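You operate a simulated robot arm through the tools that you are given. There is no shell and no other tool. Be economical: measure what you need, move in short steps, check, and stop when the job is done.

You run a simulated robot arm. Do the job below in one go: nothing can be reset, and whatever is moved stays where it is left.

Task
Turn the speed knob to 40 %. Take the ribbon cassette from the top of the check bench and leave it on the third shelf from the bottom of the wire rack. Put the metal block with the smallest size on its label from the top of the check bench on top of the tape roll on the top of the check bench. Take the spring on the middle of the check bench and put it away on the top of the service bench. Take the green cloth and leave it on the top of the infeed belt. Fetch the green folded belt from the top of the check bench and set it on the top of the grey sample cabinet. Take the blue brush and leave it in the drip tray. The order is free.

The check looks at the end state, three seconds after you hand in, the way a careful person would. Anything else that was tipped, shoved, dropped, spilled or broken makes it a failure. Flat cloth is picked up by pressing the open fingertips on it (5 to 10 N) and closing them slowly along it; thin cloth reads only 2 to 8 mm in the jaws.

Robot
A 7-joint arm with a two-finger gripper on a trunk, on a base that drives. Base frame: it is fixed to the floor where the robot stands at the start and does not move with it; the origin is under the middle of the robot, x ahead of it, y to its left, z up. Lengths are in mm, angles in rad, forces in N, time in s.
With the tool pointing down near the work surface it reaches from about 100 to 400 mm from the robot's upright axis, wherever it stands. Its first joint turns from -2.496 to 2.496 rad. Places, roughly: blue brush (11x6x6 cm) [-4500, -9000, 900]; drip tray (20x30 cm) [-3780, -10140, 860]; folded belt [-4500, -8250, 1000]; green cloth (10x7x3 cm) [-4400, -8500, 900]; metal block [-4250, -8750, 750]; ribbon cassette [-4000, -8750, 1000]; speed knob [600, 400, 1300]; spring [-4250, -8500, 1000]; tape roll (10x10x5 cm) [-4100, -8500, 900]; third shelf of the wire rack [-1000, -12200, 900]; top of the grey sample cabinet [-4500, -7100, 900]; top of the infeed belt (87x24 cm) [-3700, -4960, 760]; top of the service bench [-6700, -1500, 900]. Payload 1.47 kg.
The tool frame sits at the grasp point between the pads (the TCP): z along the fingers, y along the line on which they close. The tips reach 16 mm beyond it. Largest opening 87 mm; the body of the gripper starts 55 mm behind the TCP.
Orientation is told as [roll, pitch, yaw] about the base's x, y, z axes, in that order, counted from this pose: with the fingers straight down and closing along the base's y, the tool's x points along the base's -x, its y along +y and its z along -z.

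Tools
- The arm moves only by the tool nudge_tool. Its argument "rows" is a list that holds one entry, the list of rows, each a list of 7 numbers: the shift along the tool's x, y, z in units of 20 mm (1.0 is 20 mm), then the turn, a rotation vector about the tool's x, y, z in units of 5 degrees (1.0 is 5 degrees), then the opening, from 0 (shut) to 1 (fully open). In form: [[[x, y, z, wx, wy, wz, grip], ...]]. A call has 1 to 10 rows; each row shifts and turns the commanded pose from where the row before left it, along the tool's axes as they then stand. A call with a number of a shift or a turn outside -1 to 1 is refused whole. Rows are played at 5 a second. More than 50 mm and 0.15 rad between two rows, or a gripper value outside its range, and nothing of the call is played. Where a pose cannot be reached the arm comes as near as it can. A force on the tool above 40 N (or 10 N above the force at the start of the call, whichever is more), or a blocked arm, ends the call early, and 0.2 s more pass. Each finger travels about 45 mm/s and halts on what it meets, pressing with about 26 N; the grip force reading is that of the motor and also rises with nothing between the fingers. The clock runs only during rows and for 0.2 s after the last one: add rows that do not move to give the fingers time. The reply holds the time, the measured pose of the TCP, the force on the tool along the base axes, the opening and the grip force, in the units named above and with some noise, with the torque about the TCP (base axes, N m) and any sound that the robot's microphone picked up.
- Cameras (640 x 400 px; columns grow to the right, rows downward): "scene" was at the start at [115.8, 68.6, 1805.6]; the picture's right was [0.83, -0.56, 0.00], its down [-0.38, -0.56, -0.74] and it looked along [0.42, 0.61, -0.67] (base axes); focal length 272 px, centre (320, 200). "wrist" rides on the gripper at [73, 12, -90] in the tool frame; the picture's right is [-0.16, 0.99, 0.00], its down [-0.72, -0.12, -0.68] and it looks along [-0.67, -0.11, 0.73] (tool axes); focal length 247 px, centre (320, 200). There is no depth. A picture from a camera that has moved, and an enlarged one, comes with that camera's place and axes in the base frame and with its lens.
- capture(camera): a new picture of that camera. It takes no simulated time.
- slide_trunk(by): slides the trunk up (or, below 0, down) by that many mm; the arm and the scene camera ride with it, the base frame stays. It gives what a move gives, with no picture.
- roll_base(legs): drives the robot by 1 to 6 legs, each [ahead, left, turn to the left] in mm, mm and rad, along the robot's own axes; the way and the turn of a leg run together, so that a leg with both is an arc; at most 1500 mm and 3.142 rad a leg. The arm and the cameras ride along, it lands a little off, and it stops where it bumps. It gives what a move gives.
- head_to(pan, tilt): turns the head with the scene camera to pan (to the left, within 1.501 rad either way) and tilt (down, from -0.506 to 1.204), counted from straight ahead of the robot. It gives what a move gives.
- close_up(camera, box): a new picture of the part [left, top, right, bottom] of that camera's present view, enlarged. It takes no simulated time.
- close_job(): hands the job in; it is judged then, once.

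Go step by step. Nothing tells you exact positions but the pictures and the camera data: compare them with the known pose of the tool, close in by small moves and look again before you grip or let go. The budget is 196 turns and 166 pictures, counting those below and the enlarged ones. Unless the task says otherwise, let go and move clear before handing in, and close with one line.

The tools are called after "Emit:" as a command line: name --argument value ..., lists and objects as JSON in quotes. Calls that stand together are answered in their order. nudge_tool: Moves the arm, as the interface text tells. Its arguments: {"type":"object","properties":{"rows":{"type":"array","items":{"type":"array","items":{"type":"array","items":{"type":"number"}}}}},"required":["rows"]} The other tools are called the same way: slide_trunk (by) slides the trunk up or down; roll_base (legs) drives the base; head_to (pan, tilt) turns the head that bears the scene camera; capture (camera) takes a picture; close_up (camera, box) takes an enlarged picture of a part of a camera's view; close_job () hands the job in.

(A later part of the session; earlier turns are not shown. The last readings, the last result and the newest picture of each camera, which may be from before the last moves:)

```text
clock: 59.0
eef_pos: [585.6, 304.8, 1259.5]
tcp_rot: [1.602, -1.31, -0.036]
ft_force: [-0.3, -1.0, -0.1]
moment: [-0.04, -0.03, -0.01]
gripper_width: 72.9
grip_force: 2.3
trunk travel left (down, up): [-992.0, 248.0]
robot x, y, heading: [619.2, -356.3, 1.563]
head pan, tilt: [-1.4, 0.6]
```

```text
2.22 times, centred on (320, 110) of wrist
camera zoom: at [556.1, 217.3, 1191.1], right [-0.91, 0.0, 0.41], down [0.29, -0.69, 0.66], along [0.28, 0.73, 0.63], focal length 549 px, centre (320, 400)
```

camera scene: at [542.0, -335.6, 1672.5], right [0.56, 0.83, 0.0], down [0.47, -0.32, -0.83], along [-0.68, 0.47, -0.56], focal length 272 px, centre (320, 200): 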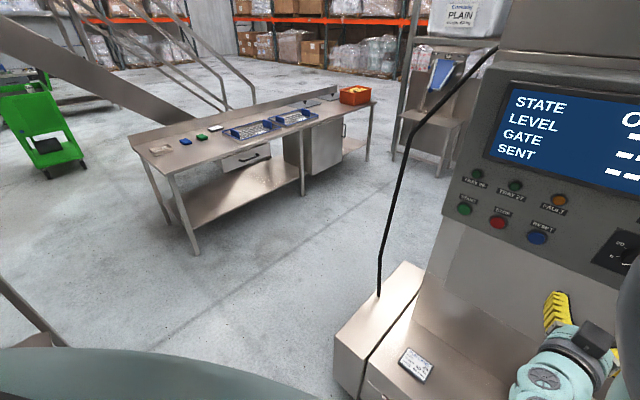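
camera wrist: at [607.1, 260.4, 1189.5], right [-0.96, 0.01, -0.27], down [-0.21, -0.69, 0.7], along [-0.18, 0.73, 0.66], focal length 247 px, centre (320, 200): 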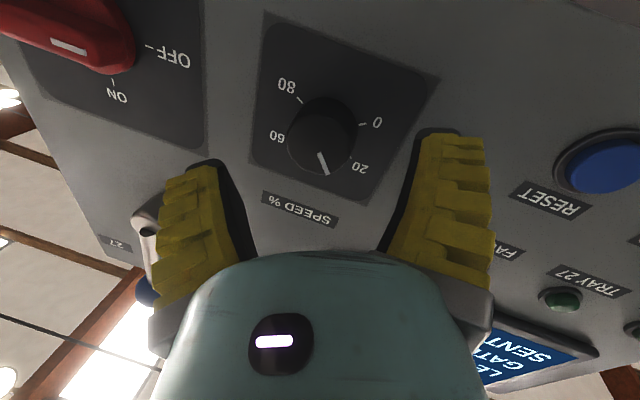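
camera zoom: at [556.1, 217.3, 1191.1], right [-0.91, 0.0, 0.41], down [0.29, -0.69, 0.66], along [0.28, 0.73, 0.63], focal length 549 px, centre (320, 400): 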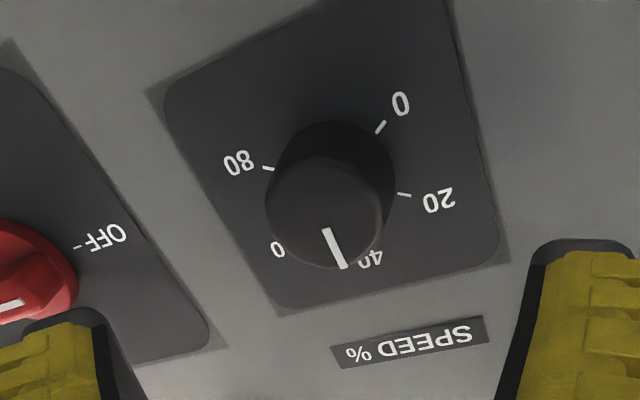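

The pointer is now on 40 (within a degree), so the knob is done. I'll back off, fold the tool down and retract it for driving.

Emit:
roll_base --legs '[[-250, 0, 0]]'

Emit:
nudge_tool --rows '[[[0, 0, -1, 0, 0, -1, 0.5], [0, 0, -1, 0, 0, -1, 0.5], [0, 0, -1, 0, 0, -1, 0.5], [0, 0, -1, 0, 1, 0, 0.5], [0, 0, -1, 0, 1, 0, 0.5], [0, 0, -1, 0, 1, 0, 0.5], [0, 0, -1, 0, 1, 0, 0.5], [0, 0, -1, 0, 1, 0, 0.5], [0, 0, 0, 0, 1, 0, 0.5], [0, 0, 0, 0, 1, 0, 0.5]]]'

Emit:
nudge_tool --rows '[[[0, 0, 0, 0, 1, 0, 0.5], [0, 0, 0, 0, 1, 0, 0.5], [0, 0, 0, 0, 1, 0, 0.5], [0, 0, 0, 0, 1, 0, 0.5], [0, 0, 0, 0, 1, 0, 0.5], [0, 0, 0, 0, 1, 0, 0.5], [0, 0, 0, 0, 1, 0, 0.5], [0, 0, 0, 0, 1, 0, 0.5], [0, 0, 0, 0, 1, 0, 0.5], [0, 0, 0, 0, 1, 0, 0.5]]]'

Emit:
roll_base --legs '[[0, 0, 1.634]]'

Emit:
head_to --pan 0 --tilt 0.2

Emit:
capture --camera "scene"

```text
clock: 60.9
eef_pos: [586.3, 53.3, 1259.9]
tcp_rot: [1.602, -1.307, -0.038]
ft_force: [-0.3, 0.4, -0.5]
moment: [0.02, 0.0, 0.0]
gripper_width: 72.9
grip_force: 2.5
trunk travel left (down, up): [-992.0, 248.0]
robot x, y, heading: [613.3, -609.2, 1.563]
head pan, tilt: [-1.4, 0.6]
```

```text
clock: 62.5
eef_pos: [507.5, -55.8, 1320.6]
tcp_rot: [0.414, -1.371, 1.343]
ft_force: [0.4, -0.7, 0.5]
moment: [0.01, 0.02, -0.01]
gripper_width: 49.0
grip_force: 4.2
out of reach, approached as far as the arm can: row 8
trunk travel left (down, up): [-992.0, 248.0]
robot x, y, heading: [615.4, -609.4, 1.558]
head pan, tilt: [-1.4, 0.6]
stopped in row 8: the arm was blocked; the commanded pose is now the measured one
```

```text
clock: 64.7
eef_pos: [537.4, -44.3, 1237.9]
tcp_rot: [0.082, -0.496, 1.699]
ft_force: [0.0, 0.6, 0.3]
moment: [0.05, -0.03, 0.01]
gripper_width: 49.1
grip_force: 4.3
out of reach, approached as far as the arm can: row 2, 3, 4, 5, 6, 7
trunk travel left (down, up): [-992.0, 248.0]
robot x, y, heading: [614.7, -611.3, 1.57]
head pan, tilt: [-1.4, 0.6]
```

```text
clock: 69.2
eef_pos: [59.5, -736.1, 1238.1]
tcp_rot: [0.083, -0.497, -2.925]
ft_force: [-1.0, 0.2, 0.3]
moment: [0.0, 0.03, 0.0]
gripper_width: 49.1
grip_force: 3.8
trunk travel left (down, up): [-992.0, 248.0]
robot x, y, heading: [611.0, -609.4, -3.057]
head pan, tilt: [-1.4, 0.6]
```

```text
clock: 70.7
eef_pos: [59.0, -736.4, 1237.7]
tcp_rot: [0.082, -0.496, -2.924]
ft_force: [-0.5, -0.5, -0.1]
moment: [-0.01, 0.04, -0.01]
gripper_width: 48.9
grip_force: 4.4
trunk travel left (down, up): [-992.0, 248.0]
robot x, y, heading: [614.2, -608.5, -3.061]
head pan, tilt: [0.0, 0.201]
```

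```text
134 pictures are left
camera scene: at [496.8, -696.5, 1702.1], right [-0.86, 0.5, 0.0], down [0.14, 0.24, -0.96], along [-0.48, -0.83, -0.27], focal length 272 px, centre (320, 200)
```

scene: 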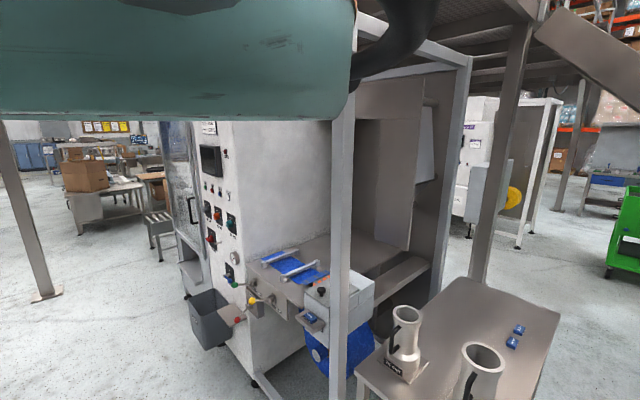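

A packing machine stands in the straight way to the goal. I'll turn to look due south for a free aisle and level the tool.

Emit:
roll_base --legs '[[0, 0, 0.65]]'

Emit:
nudge_tool --rows '[[[0.8, 0, 0, 0, 1, 0, 0.5], [0.8, 0, 0, 0, 1, 0, 0.5], [0.8, 0, 0, 0, 1, 0, 0.5], [0.8, 0, 0, 0, 1, 0, 0.5], [0.8, 0, 0, 0, 1, 0, 0.5], [0.8, 0, 0, 0, 0.7, 0, 0.5], [1, 0, 0, 0, 0, 0, 0.5], [1, 0, 0, 0, 0, 0, 0.5]]]'

Emit:
capture --camera "scene"

```text
clock: 72.8
eef_pos: [246.9, -1043.6, 1237.9]
tcp_rot: [0.081, -0.497, -2.28]
ft_force: [0.4, 0.3, -0.4]
moment: [0.0, 0.0, -0.03]
gripper_width: 48.9
grip_force: 3.5
trunk travel left (down, up): [-992.0, 248.0]
robot x, y, heading: [612.2, -608.1, -2.422]
head pan, tilt: [0.0, 0.201]
```

```text
clock: 74.6
eef_pos: [321.6, -952.5, 1202.7]
tcp_rot: [0.074, -0.002, -2.244]
ft_force: [-0.8, 0.5, 0.9]
moment: [-0.02, -0.01, -0.01]
gripper_width: 49.4
grip_force: 4.4
out of reach, approached as far as the arm can: row 8
trunk travel left (down, up): [-992.0, 248.0]
robot x, y, heading: [613.3, -609.9, -2.418]
head pan, tilt: [0.0, 0.201]
```

```text
133 pictures are left
camera scene: at [571.5, -749.3, 1707.6], right [-0.99, -0.11, 0.0], down [-0.02, 0.21, -0.98], along [0.11, -0.97, -0.22], focal length 272 px, centre (320, 200)
```

scene: 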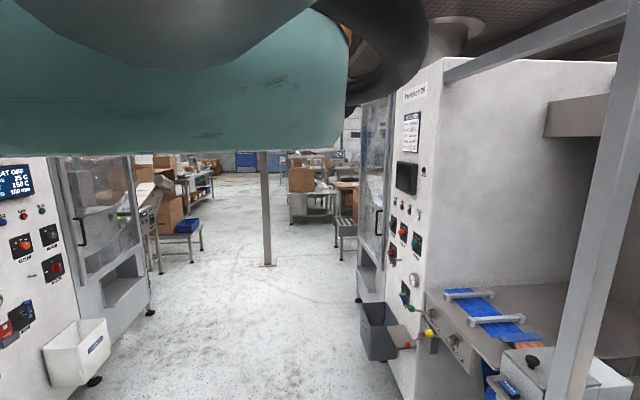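

There's a free aisle between two machines, centred near x≈1250. I'll drive into it and south.

Emit:
roll_base --legs '[[-478, 420, 0], [921, 1048, 0], [921, 1048, 0]]'

Emit:
capture --camera "scene"

```text
clock: 91.2
eef_pos: [899.6, -3743.4, 1201.4]
tcp_rot: [0.073, -0.001, -2.265]
ft_force: [0.4, 0.2, 0.0]
moment: [0.03, 0.01, 0.0]
gripper_width: 49.1
grip_force: 4.0
trunk travel left (down, up): [-992.0, 248.0]
robot x, y, heading: [1201.9, -3403.7, -2.443]
head pan, tilt: [0.0, 0.201]
```

```text
132 pictures are left
camera scene: at [1156.1, -3546.3, 1708.4], right [-1.0, -0.09, 0.0], down [-0.02, 0.21, -0.98], along [0.09, -0.97, -0.21], focal length 272 px, centre (320, 200)
```

scene: 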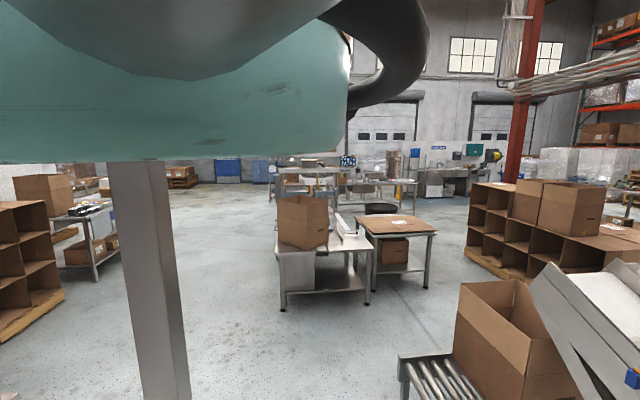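

The aisle opens into a packing area, with a conveyor at right and a table ahead. I'll go on south between them and look southwest.

Emit:
roll_base --legs '[[877, 1091, 0]]'

Emit:
roll_base --legs '[[0, 0, -0.75]]'

Emit:
capture --camera "scene"

```text
clock: 94.9
eef_pos: [894.4, -4367.0, 1202.9]
tcp_rot: [0.07, 0.002, -2.261]
ft_force: [0.1, -1.0, 0.6]
moment: [0.0, -0.04, -0.01]
gripper_width: 49.2
grip_force: 4.1
trunk travel left (down, up): [-992.0, 248.0]
robot x, y, heading: [1196.3, -4033.8, -2.44]
head pan, tilt: [0.0, 0.201]
stopped in leg 1: the robot was blocked; the commanded pose is now the measured one
```

```text
clock: 95.8
eef_pos: [885.6, -4357.3, 1201.9]
tcp_rot: [0.075, 0.003, -2.29]
ft_force: [0.1, 0.7, 0.2]
moment: [-0.01, 0.0, 0.0]
gripper_width: 49.2
grip_force: 4.1
trunk travel left (down, up): [-992.0, 248.0]
robot x, y, heading: [1190.3, -4032.9, -2.468]
head pan, tilt: [0.0, 0.201]
stopped in leg 1: the robot was blocked; the commanded pose is now the measured one
```

```text
131 pictures are left
camera scene: at [1145.0, -4167.0, 1708.6], right [-1.0, -0.06, 0.0], down [-0.01, 0.2, -0.98], along [0.06, -0.98, -0.2], focal length 272 px, centre (320, 200)
```

scene: 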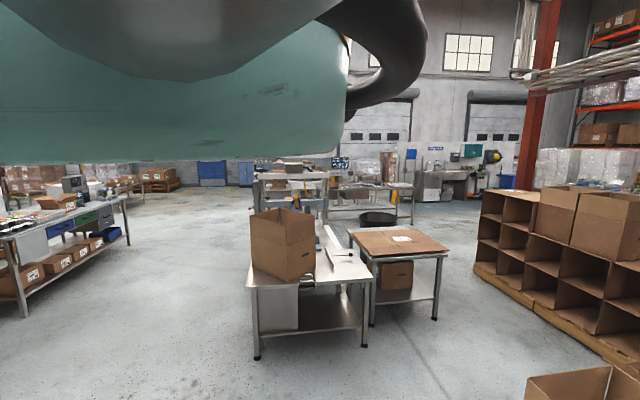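

Something blocks the base. I'll tilt the camera down and check the wrist view to find what.

Emit:
head_to --pan 0 --tilt 1.2

Emit:
capture --camera "scene"

Emit:
capture --camera "wrist"

```text
clock: 97.0
eef_pos: [884.0, -4356.5, 1202.2]
tcp_rot: [0.074, 0.0, -2.29]
ft_force: [-0.4, -0.6, -1.0]
moment: [0.02, -0.01, 0.0]
gripper_width: 49.3
grip_force: 3.9
trunk travel left (down, up): [-992.0, 248.0]
robot x, y, heading: [1196.3, -4029.2, -2.47]
head pan, tilt: [0.0, 1.201]
```

```text
130 pictures are left
camera scene: at [1143.0, -4135.1, 1632.1], right [-1.0, -0.06, 0.0], down [-0.06, 0.9, -0.43], along [0.03, -0.43, -0.9], focal length 272 px, centre (320, 200)
```

scene: 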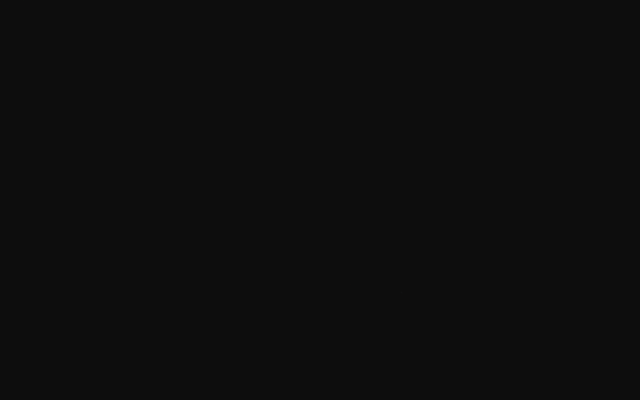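

```text
129 pictures are left
camera wrist: at [937.4, -4304.6, 1292.0], right [0.64, -0.77, 0.07], down [-0.6, -0.44, 0.67], along [-0.48, -0.47, -0.74], focal length 247 px, centre (320, 200)
```

wrist: 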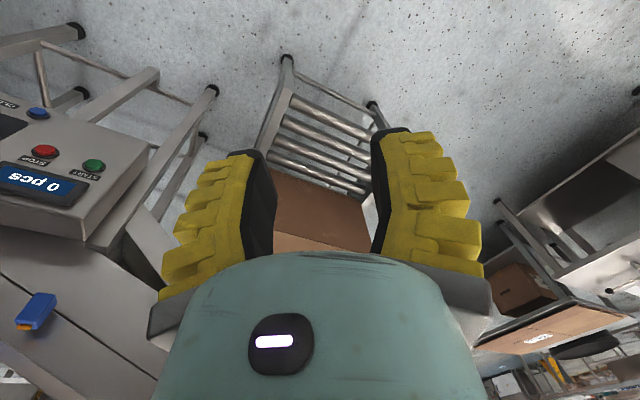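

The roller conveyor's end legs are at about (690, −4430) and the post at about (1720, −4230), so this gap is tight. I'll back north a little, raise the camera, and go round east of the post.

Emit:
roll_base --legs '[[-280, -350, 0], [0, 0, 0.6]]'

Emit:
head_to --pan 0 --tilt 0.5

Emit:
capture --camera "scene"

```text
clock: 101.4
eef_pos: [1126.4, -4033.9, 1202.4]
tcp_rot: [0.075, 0.005, -1.685]
ft_force: [0.0, 0.6, -0.1]
moment: [-0.03, 0.06, -0.04]
gripper_width: 49.2
grip_force: 3.3
trunk travel left (down, up): [-992.0, 248.0]
robot x, y, heading: [1194.2, -3590.4, -1.865]
head pan, tilt: [0.0, 1.201]
```

```text
clock: 102.4
eef_pos: [1127.1, -4034.4, 1202.2]
tcp_rot: [0.075, 0.004, -1.687]
ft_force: [-0.1, -1.3, 0.6]
moment: [-0.01, -0.03, 0.04]
gripper_width: 49.3
grip_force: 3.7
trunk travel left (down, up): [-992.0, 248.0]
robot x, y, heading: [1197.1, -3588.9, -1.859]
head pan, tilt: [0.0, 0.499]
```

```text
128 pictures are left
camera scene: at [1211.4, -3703.6, 1631.3], right [-0.79, -0.61, 0.0], down [-0.56, 0.72, -0.42], along [0.26, -0.33, -0.91], focal length 272 px, centre (320, 200)
```

scene: 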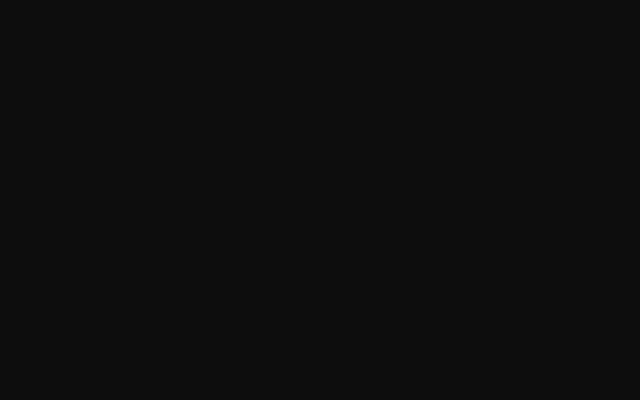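

The camera is stuck looking down inside the shell. I'll command a different tilt.

Emit:
head_to --pan 0.3 --tilt 0.2

Emit:
capture --camera "scene"

```text
clock: 103.2
eef_pos: [1127.0, -4033.7, 1201.9]
tcp_rot: [0.076, 0.003, -1.685]
ft_force: [-0.2, 0.4, 0.4]
moment: [-0.01, 0.01, -0.02]
gripper_width: 49.0
grip_force: 3.8
trunk travel left (down, up): [-992.0, 248.0]
robot x, y, heading: [1192.6, -3587.2, -1.865]
head pan, tilt: [0.3, 0.201]
```

```text
127 pictures are left
camera scene: at [1211.6, -3703.8, 1631.5], right [-0.79, -0.62, 0.0], down [-0.56, 0.71, -0.42], along [0.26, -0.33, -0.91], focal length 272 px, centre (320, 200)
```

scene: 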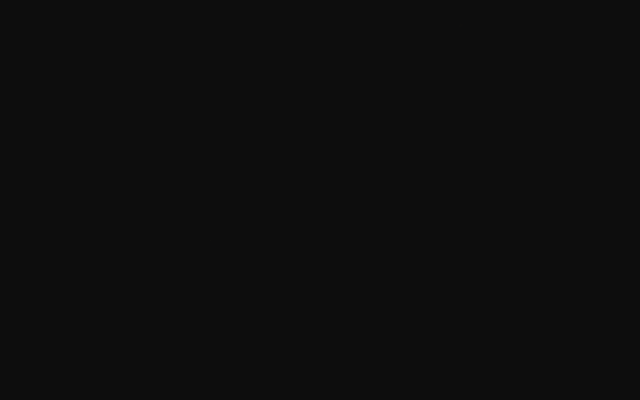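

Still stuck; I'll try the upper tilt limit.

Emit:
head_to --pan -0.3 --tilt -0.5

Emit:
capture --camera "scene"

```text
clock: 104.3
eef_pos: [1127.1, -4033.8, 1201.9]
tcp_rot: [0.075, 0.003, -1.684]
ft_force: [0.1, -0.4, 0.0]
moment: [0.0, 0.01, -0.02]
gripper_width: 48.8
grip_force: 4.4
trunk travel left (down, up): [-992.0, 248.0]
robot x, y, heading: [1194.9, -3587.1, -1.861]
head pan, tilt: [-0.3, -0.499]
```

```text
126 pictures are left
camera scene: at [1211.9, -3704.2, 1631.9], right [-0.79, -0.61, 0.0], down [-0.56, 0.71, -0.43], along [0.26, -0.34, -0.9], focal length 272 px, centre (320, 200)
```

scene: 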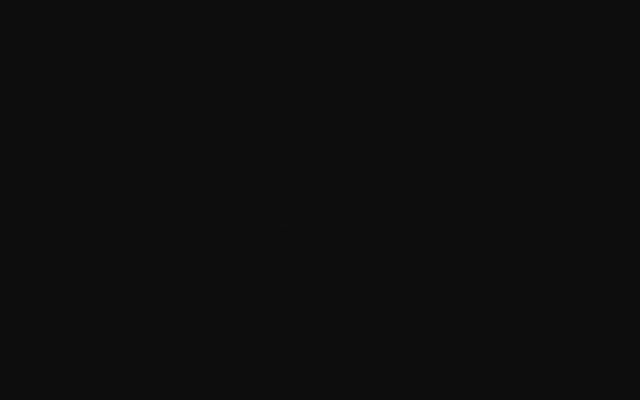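

The head moves only very slowly now. I'll let some time run.

Emit:
nudge_tool --rows '[[[0, 0, 0, 0, 0, 0, 0.5], [0, 0, 0, 0, 0, 0, 0.5], [0, 0, 0, 0, 0, 0, 0.5], [0, 0, 0, 0, 0, 0, 0.5], [0, 0, 0, 0, 0, 0, 0.5], [0, 0, 0, 0, 0, 0, 0.5], [0, 0, 0, 0, 0, 0, 0.5], [0, 0, 0, 0, 0, 0, 0.5], [0, 0, 0, 0, 0, 0, 0.5], [0, 0, 0, 0, 0, 0, 0.5]]]'

Emit:
capture --camera "scene"

```text
clock: 106.5
eef_pos: [1126.6, -4033.2, 1202.4]
tcp_rot: [0.074, 0.005, -1.685]
ft_force: [0.0, 0.8, -1.3]
moment: [0.02, 0.01, -0.01]
gripper_width: 49.0
grip_force: 4.2
trunk travel left (down, up): [-992.0, 248.0]
robot x, y, heading: [1197.4, -3588.1, -1.863]
head pan, tilt: [-0.3, -0.499]
```

```text
125 pictures are left
camera scene: at [1212.4, -3704.8, 1632.6], right [-0.79, -0.62, 0.0], down [-0.55, 0.71, -0.44], along [0.27, -0.35, -0.9], focal length 272 px, centre (320, 200)
```

scene: 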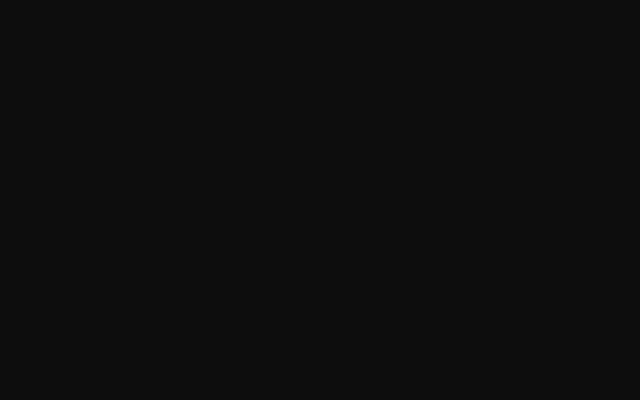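

The head creeps as if it rubs on the arm. I'll extend the arm a little to see if that frees it.

Emit:
nudge_tool --rows '[[[-1, 0, 0, 0, 0, 0, 0.5], [-1, 0, 0, 0, 0, 0, 0.5], [-1, 0, 0, 0, 0, 0, 0.5], [-1, 0, 0, 0, 0, 0, 0.5], [-1, 0, 0, 0, 0, 0, 0.5], [-1, 0, 0, 0, 0, 0, 0.5], [0, 0, 0, 0, 0, 0, 0.5], [0, 0, 0, 0, 0, 0, 0.5], [0, 0, 0, 0, 0, 0, 0.5]]]'

Emit:
capture --camera "scene"

```text
clock: 108.5
eef_pos: [1113.2, -4150.9, 1202.3]
tcp_rot: [0.074, 0.003, -1.684]
ft_force: [-0.4, 0.7, 0.1]
moment: [0.0, 0.0, -0.02]
gripper_width: 49.0
grip_force: 3.8
trunk travel left (down, up): [-992.0, 248.0]
robot x, y, heading: [1193.9, -3587.7, -1.866]
head pan, tilt: [-0.3, -0.499]
```

```text
124 pictures are left
camera scene: at [1214.2, -3706.4, 1634.8], right [-0.78, -0.62, 0.0], down [-0.55, 0.69, -0.47], along [0.29, -0.37, -0.88], focal length 272 px, centre (320, 200)
```

scene: 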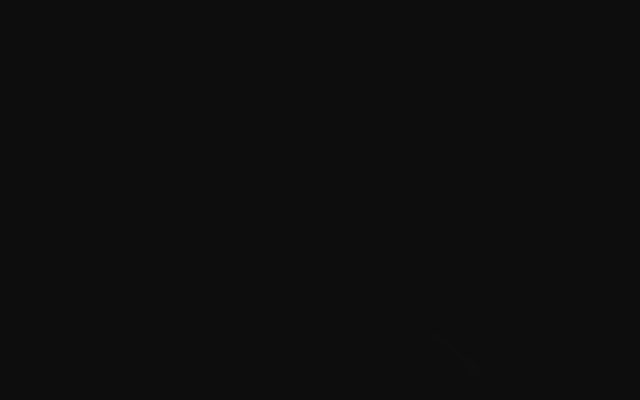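

Still creeping free. I'll turn left so the arm points east, away from the post, then pass east of the post while the head frees itself.

Emit:
roll_base --legs '[[0, 0, 1.57]]'

Emit:
capture --camera "scene"

Emit:
capture --camera "wrist"

```text
clock: 112.7
eef_pos: [1756.1, -3677.3, 1201.0]
tcp_rot: [0.075, 0.004, -0.126]
ft_force: [-0.1, 0.7, 0.0]
moment: [0.0, 0.0, -0.01]
gripper_width: 49.2
grip_force: 4.1
trunk travel left (down, up): [-992.0, 248.0]
robot x, y, heading: [1190.6, -3590.5, -0.3]
head pan, tilt: [-0.3, -0.499]
```

```text
123 pictures are left
camera scene: at [1313.6, -3569.4, 1636.6], right [0.61, -0.79, 0.0], down [-0.69, -0.53, -0.49], along [0.39, 0.3, -0.87], focal length 272 px, centre (320, 200)
```

scene: 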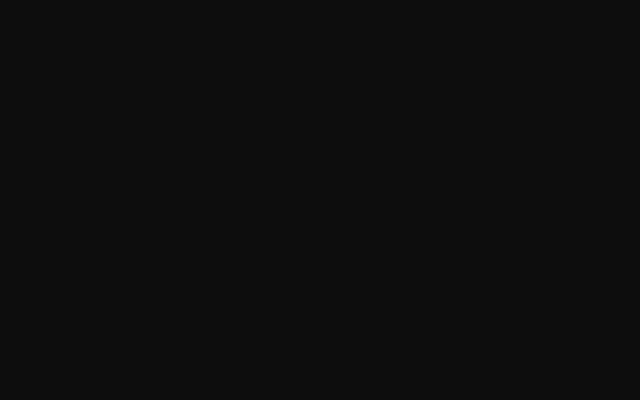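

```text
122 pictures are left
camera wrist: at [1686.3, -3662.0, 1291.5], right [0.28, 0.96, 0.07], down [0.7, -0.26, 0.67], along [0.66, -0.14, -0.74], focal length 247 px, centre (320, 200)
```

wrist: 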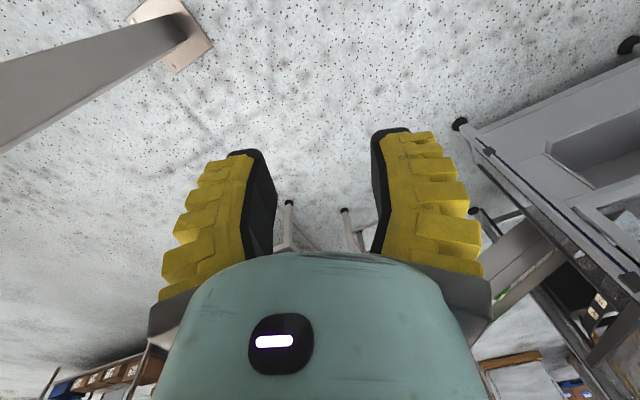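

The post base is at (1720, −4200), and another roller conveyor stands at about (2785, −4130). I'll face south with the arm drawn in and go through the wider gap at x≈2290.

Emit:
nudge_tool --rows '[[[1, 0, 0, 0, 0, 0, 0.5], [1, 0, 0, 0, 0, 0, 0.5], [1, 0, 0, 0, 0, 0, 0.5], [1, 0, 0, 0, 0, 0, 0.5], [1, 0, 0, 0, 0, 0, 0.5], [1, 0, 0, 0, 0, 0, 0.5]]]'

Emit:
roll_base --legs '[[0, 0, -1.271], [-130, 1100, 0]]'

Emit:
capture --camera "scene"

Emit:
capture --camera "wrist"

```text
clock: 114.1
eef_pos: [1642.0, -3662.2, 1200.2]
tcp_rot: [0.076, 0.003, -0.127]
ft_force: [0.1, 0.1, 0.2]
moment: [0.0, 0.0, -0.02]
gripper_width: 49.3
grip_force: 4.1
out of reach, approached as far as the arm can: row 6
trunk travel left (down, up): [-992.0, 248.0]
robot x, y, heading: [1197.4, -3591.5, -0.306]
head pan, tilt: [-0.3, -0.499]
```

```text
clock: 123.0
eef_pos: [2361.6, -3936.3, 1200.7]
tcp_rot: [0.076, 0.005, -1.432]
ft_force: [-0.3, 0.4, -0.2]
moment: [-0.01, 0.02, 0.03]
gripper_width: 49.2
grip_force: 4.3
trunk travel left (down, up): [-992.0, 248.0]
robot x, y, heading: [2317.7, -3486.1, -1.61]
head pan, tilt: [-0.3, -0.499]
```

```text
121 pictures are left
camera scene: at [2290.3, -3620.1, 1767.6], right [-0.94, 0.33, 0.0], down [-0.16, -0.45, -0.88], along [-0.29, -0.83, 0.48], focal length 272 px, centre (320, 200)
```

scene: 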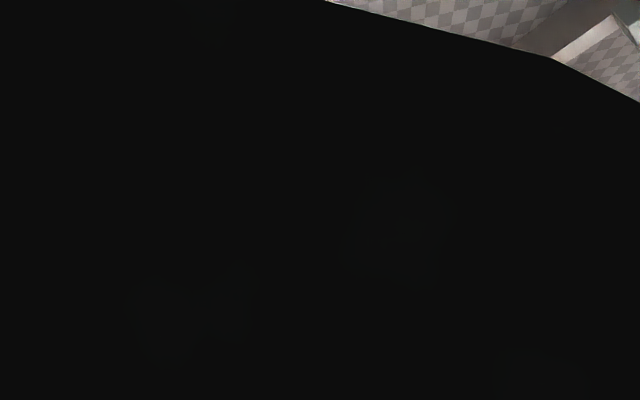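

```text
120 pictures are left
camera wrist: at [2357.0, -3863.5, 1290.2], right [1.0, -0.02, 0.07], down [-0.06, -0.74, 0.67], along [0.04, -0.67, -0.74], focal length 247 px, centre (320, 200)
```

wrist: 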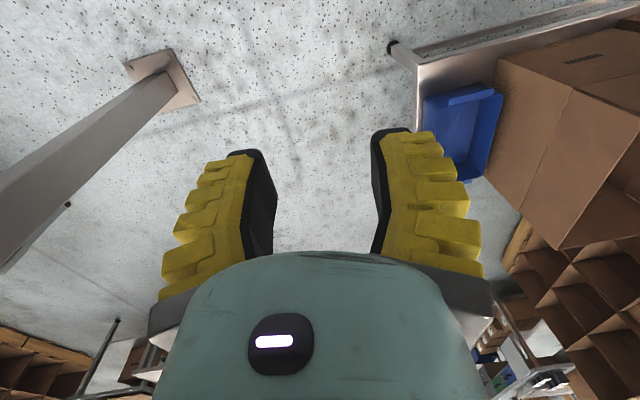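

The head is free now and its pan and tilt match the commands. I'll look straight ahead (south).

Emit:
head_to --pan 0 --tilt 0.35

Emit:
capture --camera "scene"

```text
clock: 124.2
eef_pos: [2360.8, -3937.7, 1199.9]
tcp_rot: [0.075, 0.003, -1.431]
ft_force: [-1.4, 0.2, -0.1]
moment: [0.0, -0.03, 0.0]
gripper_width: 49.2
grip_force: 4.4
trunk travel left (down, up): [-992.0, 248.0]
robot x, y, heading: [2315.9, -3488.0, -1.607]
head pan, tilt: [0.0, 0.351]
```

```text
119 pictures are left
camera scene: at [2309.0, -3650.0, 1695.2], right [-1.0, 0.04, 0.0], down [0.01, 0.34, -0.94], along [-0.04, -0.94, -0.34], focal length 272 px, centre (320, 200)
```

scene: 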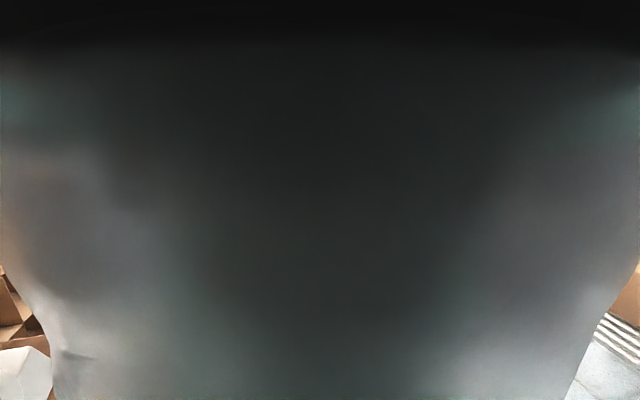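

The arm blocks the view straight ahead. I'll look to the right (southwest).

Emit:
head_to --pan -0.9 --tilt 0.4

Emit:
capture --camera "scene"

```text
clock: 125.4
eef_pos: [2362.0, -3937.0, 1200.0]
tcp_rot: [0.074, 0.004, -1.43]
ft_force: [0.4, -0.1, -0.4]
moment: [0.03, -0.02, 0.0]
gripper_width: 49.0
grip_force: 4.0
trunk travel left (down, up): [-992.0, 248.0]
robot x, y, heading: [2317.8, -3487.2, -1.605]
head pan, tilt: [-0.901, 0.4]
```

```text
118 pictures are left
camera scene: at [2234.1, -3606.2, 1690.9], right [-0.53, 0.85, 0.0], down [0.33, 0.2, -0.92], along [-0.78, -0.49, -0.39], focal length 272 px, centre (320, 200)
```

scene: 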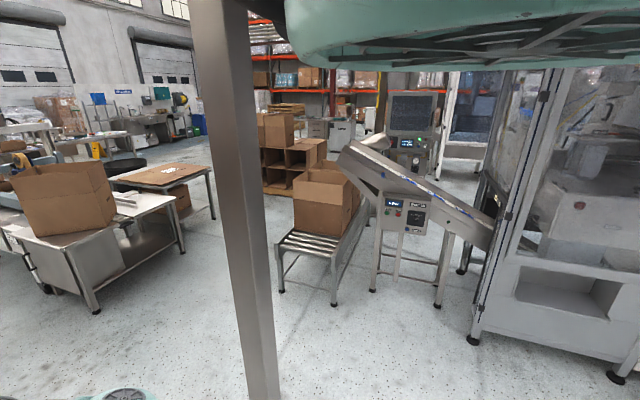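

There is clear floor southward and then west between the table and the conveyor. I'll drive south past the post.

Emit:
roll_base --legs '[[900, 0, 0], [850, 0, 0]]'

Emit:
capture --camera "scene"

```text
clock: 134.2
eef_pos: [2294.8, -5678.0, 1201.0]
tcp_rot: [0.075, 0.004, -1.439]
ft_force: [-0.8, 0.0, 0.1]
moment: [0.03, 0.03, 0.0]
gripper_width: 49.1
grip_force: 4.1
trunk travel left (down, up): [-992.0, 248.0]
robot x, y, heading: [2251.8, -5227.1, -1.619]
head pan, tilt: [-0.901, 0.4]
```

```text
117 pictures are left
camera scene: at [2168.9, -5346.7, 1690.8], right [-0.53, 0.85, 0.0], down [0.33, 0.2, -0.92], along [-0.78, -0.48, -0.39], focal length 272 px, centre (320, 200)
```

scene: 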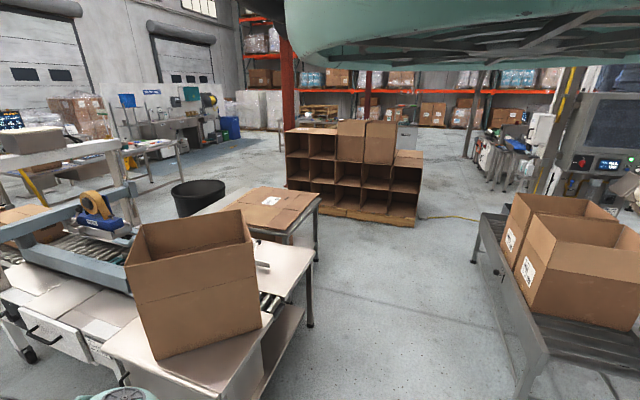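

A clear corridor leads west between the packing table and the conveyor. I'll raise the arm a bit for clearance and drive along y≈−5750.

Emit:
slide_trunk --by 150

Emit:
roll_base --legs '[[528, -976, 0], [91, -847, 0], [191, -842, 0]]'

Emit:
capture --camera "scene"

```text
clock: 136.0
eef_pos: [2295.0, -5678.5, 1349.9]
tcp_rot: [0.075, 0.002, -1.438]
ft_force: [-0.1, 1.1, 0.1]
moment: [-0.03, 0.0, -0.02]
gripper_width: 49.1
grip_force: 3.6
trunk travel left (down, up): [-1142.0, 98.0]
robot x, y, heading: [2251.7, -5225.7, -1.613]
head pan, tilt: [-0.901, 0.4]
```

```text
clock: 150.0
eef_pos: [-416.0, -6374.6, 1350.2]
tcp_rot: [0.074, 0.004, -1.42]
ft_force: [0.0, 0.1, 0.6]
moment: [-0.03, 0.0, 0.0]
gripper_width: 49.5
grip_force: 4.3
trunk travel left (down, up): [-1142.0, 98.0]
robot x, y, heading: [-466.9, -5922.3, -1.604]
head pan, tilt: [-0.901, 0.4]
```

```text
116 pictures are left
camera scene: at [-548.2, -6044.0, 1840.8], right [-0.54, 0.84, 0.0], down [0.32, 0.21, -0.92], along [-0.78, -0.5, -0.39], focal length 272 px, centre (320, 200)
```

scene: 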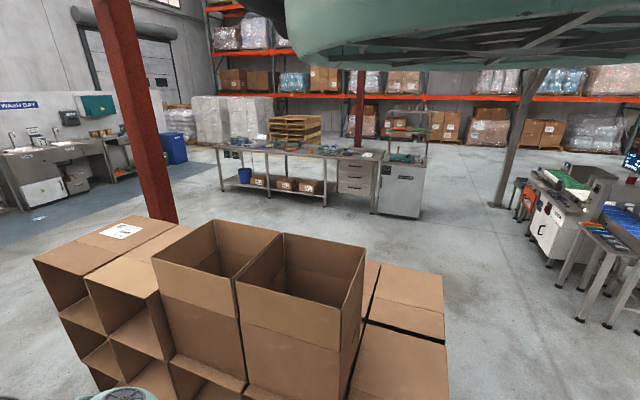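

The check bench and the grey cabinet are to the west, with a stack of box shelves between. I'll check the southern way around the shelves with the wrist camera, which looks south.

Emit:
capture --camera "wrist"

Emit:
head_to --pan -0.5 --tilt 0.4

Emit:
capture --camera "scene"

```text
115 pictures are left
camera wrist: at [-422.6, -6299.9, 1440.1], right [1.0, -0.01, 0.07], down [-0.06, -0.74, 0.67], along [0.05, -0.67, -0.74], focal length 247 px, centre (320, 200)
```

wrist: 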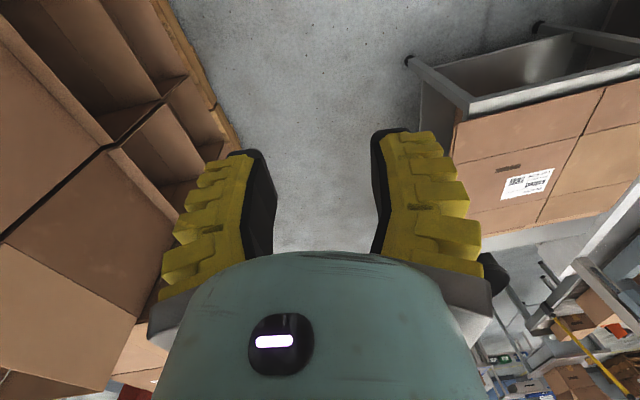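

```text
clock: 150.9
eef_pos: [-417.4, -6372.2, 1351.0]
tcp_rot: [0.076, 0.004, -1.421]
ft_force: [0.1, 0.3, -1.1]
moment: [0.03, 0.0, 0.0]
gripper_width: 49.3
grip_force: 3.9
trunk travel left (down, up): [-1142.0, 98.0]
robot x, y, heading: [-464.5, -5924.0, -1.596]
head pan, tilt: [-0.499, 0.4]
```

```text
114 pictures are left
camera scene: at [-548.2, -6044.0, 1840.8], right [-0.54, 0.84, 0.0], down [0.32, 0.21, -0.92], along [-0.78, -0.5, -0.39], focal length 272 px, centre (320, 200)
```

scene: 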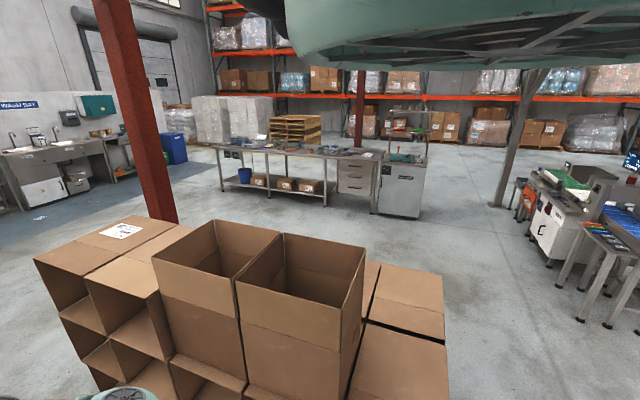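

The gap between the shelves and the brown table is about 1.1 m wide, centred at x≈−380. I'll drive south through it.

Emit:
roll_base --legs '[[1378, 125, 0], [1400, 30, 0]]'

Emit:
capture --camera "scene"

```text
clock: 164.4
eef_pos: [-266.5, -9154.6, 1350.4]
tcp_rot: [0.075, 0.005, -1.372]
ft_force: [0.2, -0.4, -1.2]
moment: [0.01, 0.0, 0.02]
gripper_width: 49.3
grip_force: 4.2
trunk travel left (down, up): [-1142.0, 98.0]
robot x, y, heading: [-340.4, -8709.1, -1.551]
head pan, tilt: [-0.499, 0.4]
```

```text
113 pictures are left
camera scene: at [-413.5, -8832.7, 1840.7], right [-0.58, 0.81, 0.0], down [0.32, 0.23, -0.92], along [-0.75, -0.54, -0.39], focal length 272 px, centre (320, 200)
```

scene: 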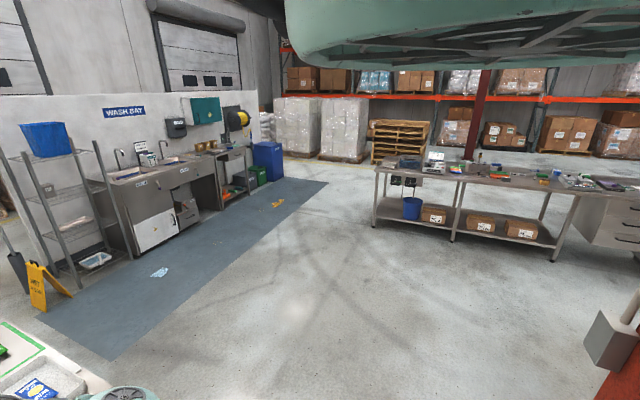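

Now the check bench is in plain view to the west (front edge near x≈−3900), the wash bay to the south and the wire rack at its left. I'll drive over to the bench and face it.

Emit:
roll_base --legs '[[316, -1207, 0], [-26, -1300, 0], [0, 0, -1.59]]'

Emit:
capture --camera "scene"

Emit:
capture --camera "wrist"

```text
clock: 180.8
eef_pos: [-3300.4, -9092.8, 1350.7]
tcp_rot: [0.075, 0.004, -2.971]
ft_force: [0.0, -1.3, -0.3]
moment: [0.01, -0.04, 0.0]
gripper_width: 49.2
grip_force: 3.8
trunk travel left (down, up): [-1142.0, 98.0]
robot x, y, heading: [-2853.4, -9030.9, 3.134]
head pan, tilt: [-0.499, 0.4]
```

```text
112 pictures are left
camera scene: at [-2973.9, -8956.7, 1840.6], right [0.83, 0.56, 0.0], down [0.22, -0.32, -0.92], along [-0.51, 0.76, -0.39], focal length 272 px, centre (320, 200)
```

scene: 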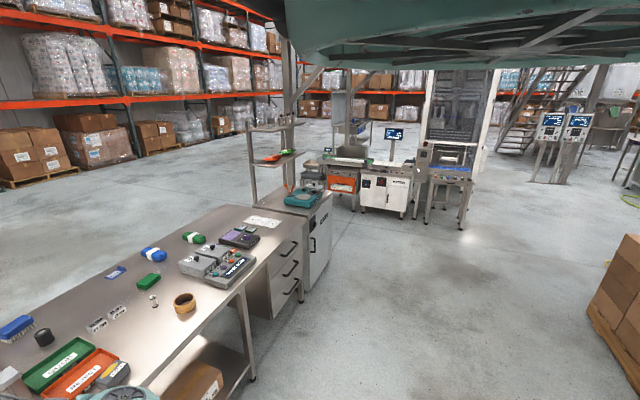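

```text
111 pictures are left
camera wrist: at [-3227.4, -9084.4, 1440.1], right [0.01, -1.0, 0.07], down [-0.74, 0.04, 0.67], along [-0.67, -0.06, -0.74], focal length 247 px, centre (320, 200)
```

wrist: 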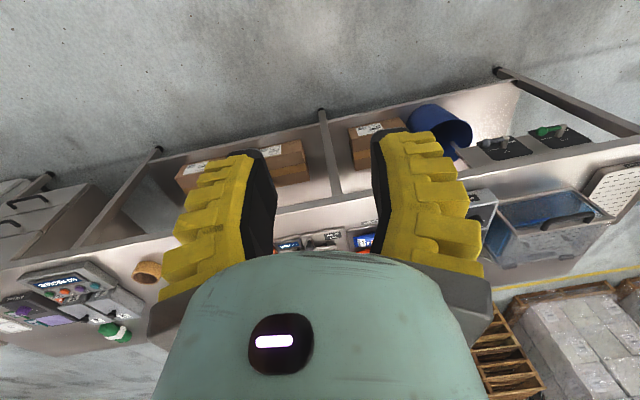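

I see the bench with items: brush, tape roll, cloths, green and orange cases, blocks, and the cabinet beyond. I'll enlarge it.

Emit:
close_up --camera "scene" --box '[0, 200, 320, 400]'

Emit:
close_up --camera "scene" --box '[80, 200, 300, 340]'

```text
2.00 times, centred on (160, 300) of scene
camera zoom: at [-2973.9, -8956.7, 1840.6], right [0.83, 0.56, 0.0], down [0.22, -0.32, -0.92], along [-0.51, 0.76, -0.39], focal length 544 px, centre (640, 0)
```

zoom: 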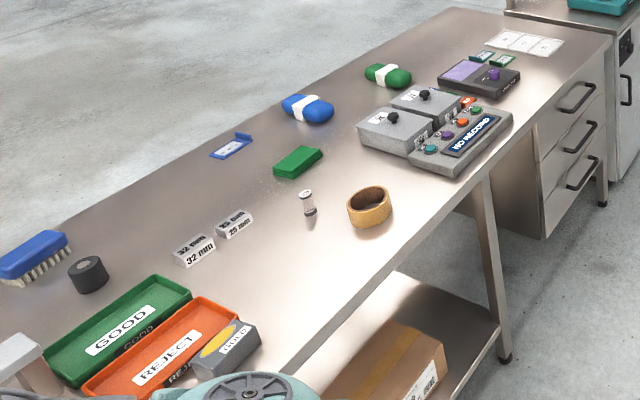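

```text
2.86 times, centred on (190, 270) of scene
camera zoom: at [-2973.9, -8956.7, 1840.6], right [0.83, 0.56, 0.0], down [0.22, -0.32, -0.92], along [-0.51, 0.76, -0.39], focal length 778 px, centre (691, 0)
```

zoom: 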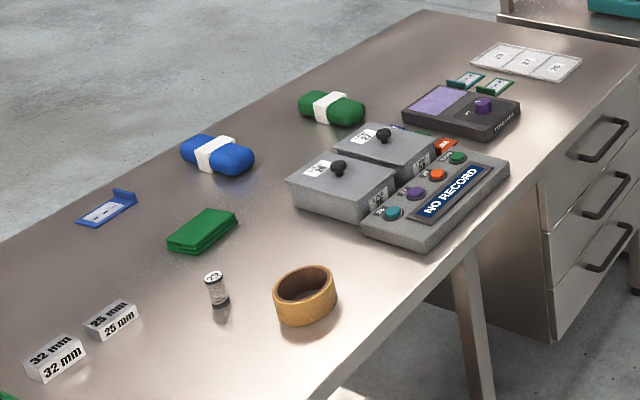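

Items located (bench top z≈900, front edge x≈−3790): tape roll (−4014, −8512), 25 mm block (−4238, −8703), green cloth (−4339, −8516), brush (−4464, −8971), green belt (−4520, −8139), a vial-like piece (−4155, −8584). I'll test how far the arm reaches forward with the tool down, and enlarge the left side.

Emit:
nudge_tool --rows '[[[-1, 0, 0, 0.8, 0, 0, 0.5], [-1, 0, 0, 0, 0, 0, 0.5], [-1, 0, 0, 0, 0, 0, 0.5], [-1, 0, 0, 0, 0, 0, 0.5], [-1, 0, 0, 0, 0, 0, 0.5], [-1, 0, 0, 0, 0, 0, 0.5], [-1, 0, 0, 0, 0, 0, 0.5], [-1, 0, 0, 0, 0, 0, 0.5], [-1, 0, 0, 0, 0, 0, 0.5], [-1, 0, 0, 0, 0, 0, 0.5]]]'

Emit:
close_up --camera "scene" --box '[0, 260, 160, 400]'

Emit:
capture --camera "wrist"

```text
clock: 182.9
eef_pos: [-3497.3, -9125.6, 1350.1]
tcp_rot: [0.003, 0.004, -2.969]
ft_force: [0.0, -1.0, -0.3]
moment: [-0.02, 0.01, 0.01]
gripper_width: 49.5
grip_force: 4.1
trunk travel left (down, up): [-1142.0, 98.0]
robot x, y, heading: [-2851.7, -9031.9, 3.134]
head pan, tilt: [-0.499, 0.4]
```

```text
2.86 times, centred on (80, 330) of scene
camera zoom: at [-2973.9, -8956.7, 1840.8], right [0.83, 0.56, 0.0], down [0.22, -0.32, -0.92], along [-0.51, 0.77, -0.39], focal length 778 px, centre (1006, -171)
```

zoom: 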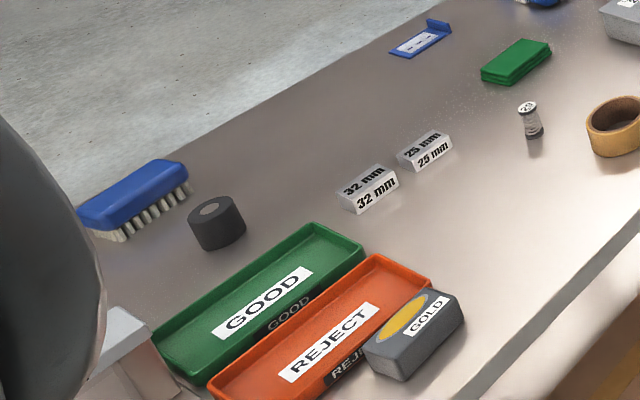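

```text
107 pictures are left
camera wrist: at [-3424.1, -9123.4, 1439.8], right [0.01, -1.0, 0.0], down [-0.74, -0.01, 0.68], along [-0.68, -0.01, -0.74], focal length 247 px, centre (320, 200)
```

wrist: 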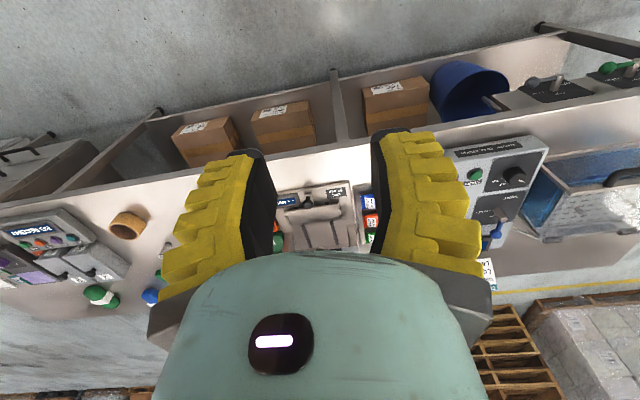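

The grey piece with "GOLD" looks like the ribbon cassette, and the small striped cylinder is probably the spring. I'll extend further to find the reach limit.

Emit:
nudge_tool --rows '[[[-1, 0, 1, 0, 0, 0, 0.5], [-1, 0, 1, 0, 0, 0, 0.5], [-1, 0, 1, 0, 0, 0, 0.5], [-1, 0, 1, 0, 0, 0, 0.5], [-1, 0, 1, 0, 0, 0, 0.5], [-1, 0, 1, 0, 0, 0, 0.5], [-1, 0, 1, 0, 0, 0, 0.5], [-1, 0, 1, 0, 0, 0, 0.5], [-1, 0, 1, 0, 0, 0, 0.5], [-1, 0, 1, 0, 0, 0, 0.5]]]'

Emit:
close_up --camera "wrist" --box '[0, 100, 640, 400]'

```text
clock: 185.2
eef_pos: [-3540.7, -9131.1, 1300.0]
tcp_rot: [0.005, 0.003, -2.973]
ft_force: [0.9, 0.3, -0.3]
moment: [0.06, -0.04, -0.01]
gripper_width: 49.3
grip_force: 4.4
out of reach, approached as far as the arm can: row 3, 4, 5, 6, 7, 8, 9, 10
trunk travel left (down, up): [-1142.0, 98.0]
robot x, y, heading: [-2850.2, -9031.4, 3.135]
head pan, tilt: [-0.499, 0.4]
```

```text
1.00 times, centred on (320, 250) of wrist (not enlarged: the box is as wide or as high as the picture)
camera zoom: at [-3467.0, -9129.4, 1389.0], right [0.01, -1.0, 0.0], down [-0.74, -0.01, 0.68], along [-0.68, -0.01, -0.74], focal length 247 px, centre (320, 150)
```

zoom: 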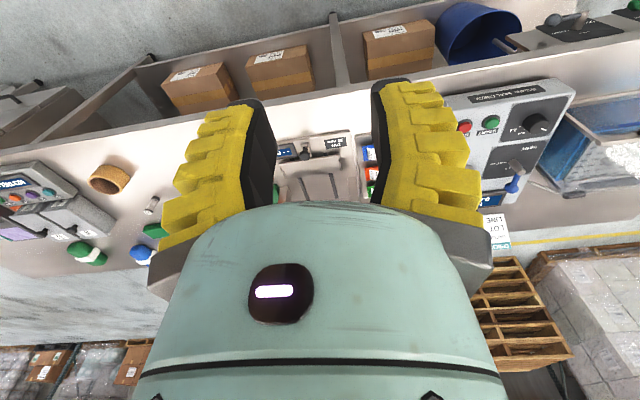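

The tool-down reach limit is about 700 mm from the axis. I want to know the base outline, so I'll tilt the camera down to the right.

Emit:
head_to --pan -0.9 --tilt 0.8

Emit:
capture --camera "scene"

```text
clock: 186.0
eef_pos: [-3540.1, -9132.5, 1300.5]
tcp_rot: [0.006, 0.001, -2.97]
ft_force: [0.6, 0.1, -0.4]
moment: [0.01, -0.01, 0.0]
gripper_width: 49.2
grip_force: 4.0
trunk travel left (down, up): [-1142.0, 98.0]
robot x, y, heading: [-2854.5, -9033.2, 3.131]
head pan, tilt: [-0.901, 0.799]
```

```text
105 pictures are left
camera scene: at [-2968.0, -8964.6, 1809.4], right [0.83, 0.55, 0.0], down [0.38, -0.57, -0.73], along [-0.4, 0.61, -0.68], focal length 272 px, centre (320, 200)
```

scene: 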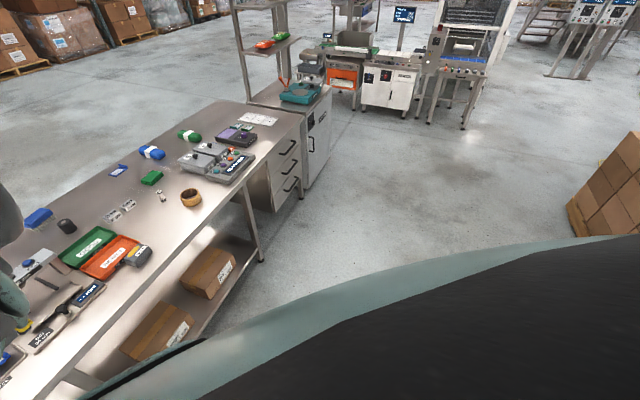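

I'll approach the bench to put the cassette (about (−3900, −8834)) within reach, arm held high.

Emit:
roll_base --legs '[[430, -230, 0]]'

Emit:
capture --camera "wrist"

Emit:
capture --camera "scene"

```text
clock: 188.9
eef_pos: [-3968.1, -8896.8, 1298.8]
tcp_rot: [0.005, 0.004, -2.973]
ft_force: [-1.0, 0.4, -0.2]
moment: [-0.01, 0.01, -0.02]
gripper_width: 49.1
grip_force: 4.4
trunk travel left (down, up): [-1142.0, 98.0]
robot x, y, heading: [-3274.3, -8801.8, 3.129]
head pan, tilt: [-0.901, 0.799]
```

```text
104 pictures are left
camera wrist: at [-3893.7, -8895.1, 1389.0], right [0.01, -1.0, 0.0], down [-0.74, 0.0, 0.68], along [-0.68, -0.01, -0.74], focal length 247 px, centre (320, 200)
```

wrist: 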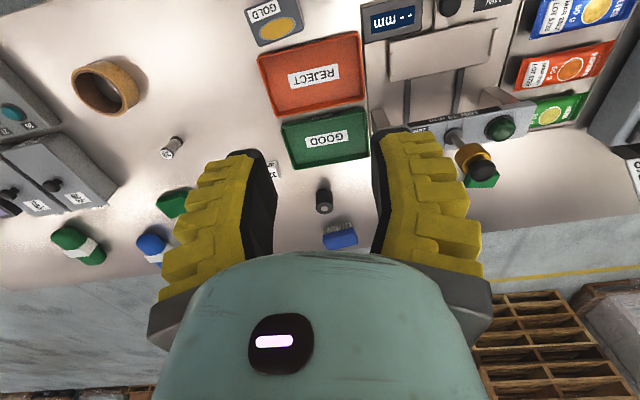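

```text
103 pictures are left
camera scene: at [-3394.0, -8732.3, 1808.4], right [0.83, 0.55, 0.0], down [0.38, -0.58, -0.72], along [-0.4, 0.6, -0.69], focal length 272 px, centre (320, 200)
```

scene: 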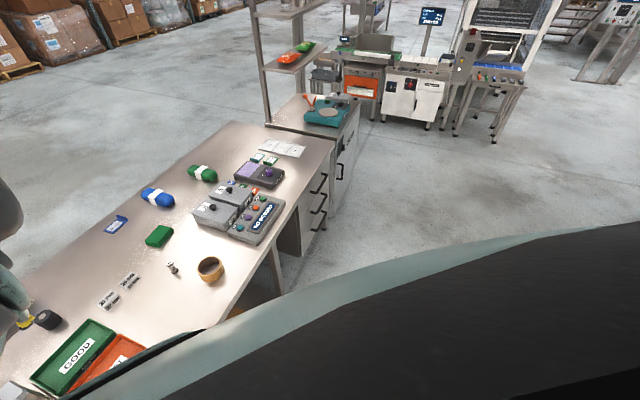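

Wrist view places the cassette at (−3949, −8831), tape roll (−4030, −8513), spring (−4168, −8584). I'll move above the cassette and look closely.

Emit:
nudge_tool --rows '[[[0.5, -1, 1, 0, 0, 0, 1], [0.5, -1, 1, 0, 0, 0, 1], [0.5, -1, 1, 0, 0, 0, 1], [0, 0, 1, 0, 0, 0, 1], [0, 0, 1, 0, 0, 0, 1], [0, 0, 1, 0, 0, 0, 1], [0, 0, 1, 0, 0, 0, 1], [0, 0, 1, 0, 0, 0, 1], [0, 0, 1, 0, 0, 0, 1]]]'

Emit:
capture --camera "wrist"

```text
clock: 190.9
eef_pos: [-3914.8, -8831.7, 1203.9]
tcp_rot: [0.007, 0.001, -2.974]
ft_force: [-0.4, -0.1, -0.9]
moment: [0.01, 0.03, -0.03]
gripper_width: 87.1
grip_force: 0.1
out of reach, approached as far as the arm can: row 3, 4, 5, 6, 7, 8, 9
trunk travel left (down, up): [-1142.0, 98.0]
robot x, y, heading: [-3279.4, -8801.3, 3.125]
head pan, tilt: [-0.901, 0.799]
```

```text
102 pictures are left
camera wrist: at [-3840.5, -8828.9, 1292.6], right [0.01, -1.0, 0.0], down [-0.73, 0.0, 0.68], along [-0.68, -0.01, -0.73], focal length 247 px, centre (320, 200)
```

wrist: 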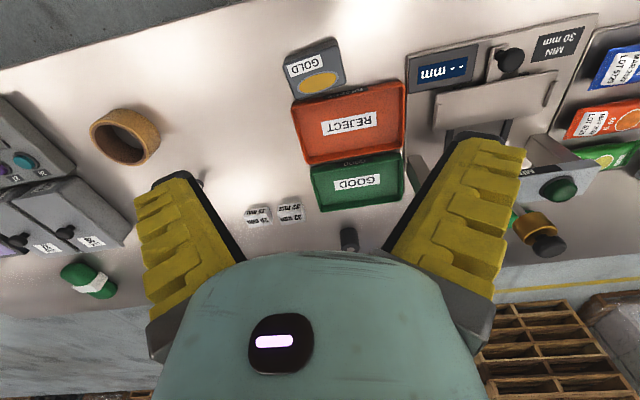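

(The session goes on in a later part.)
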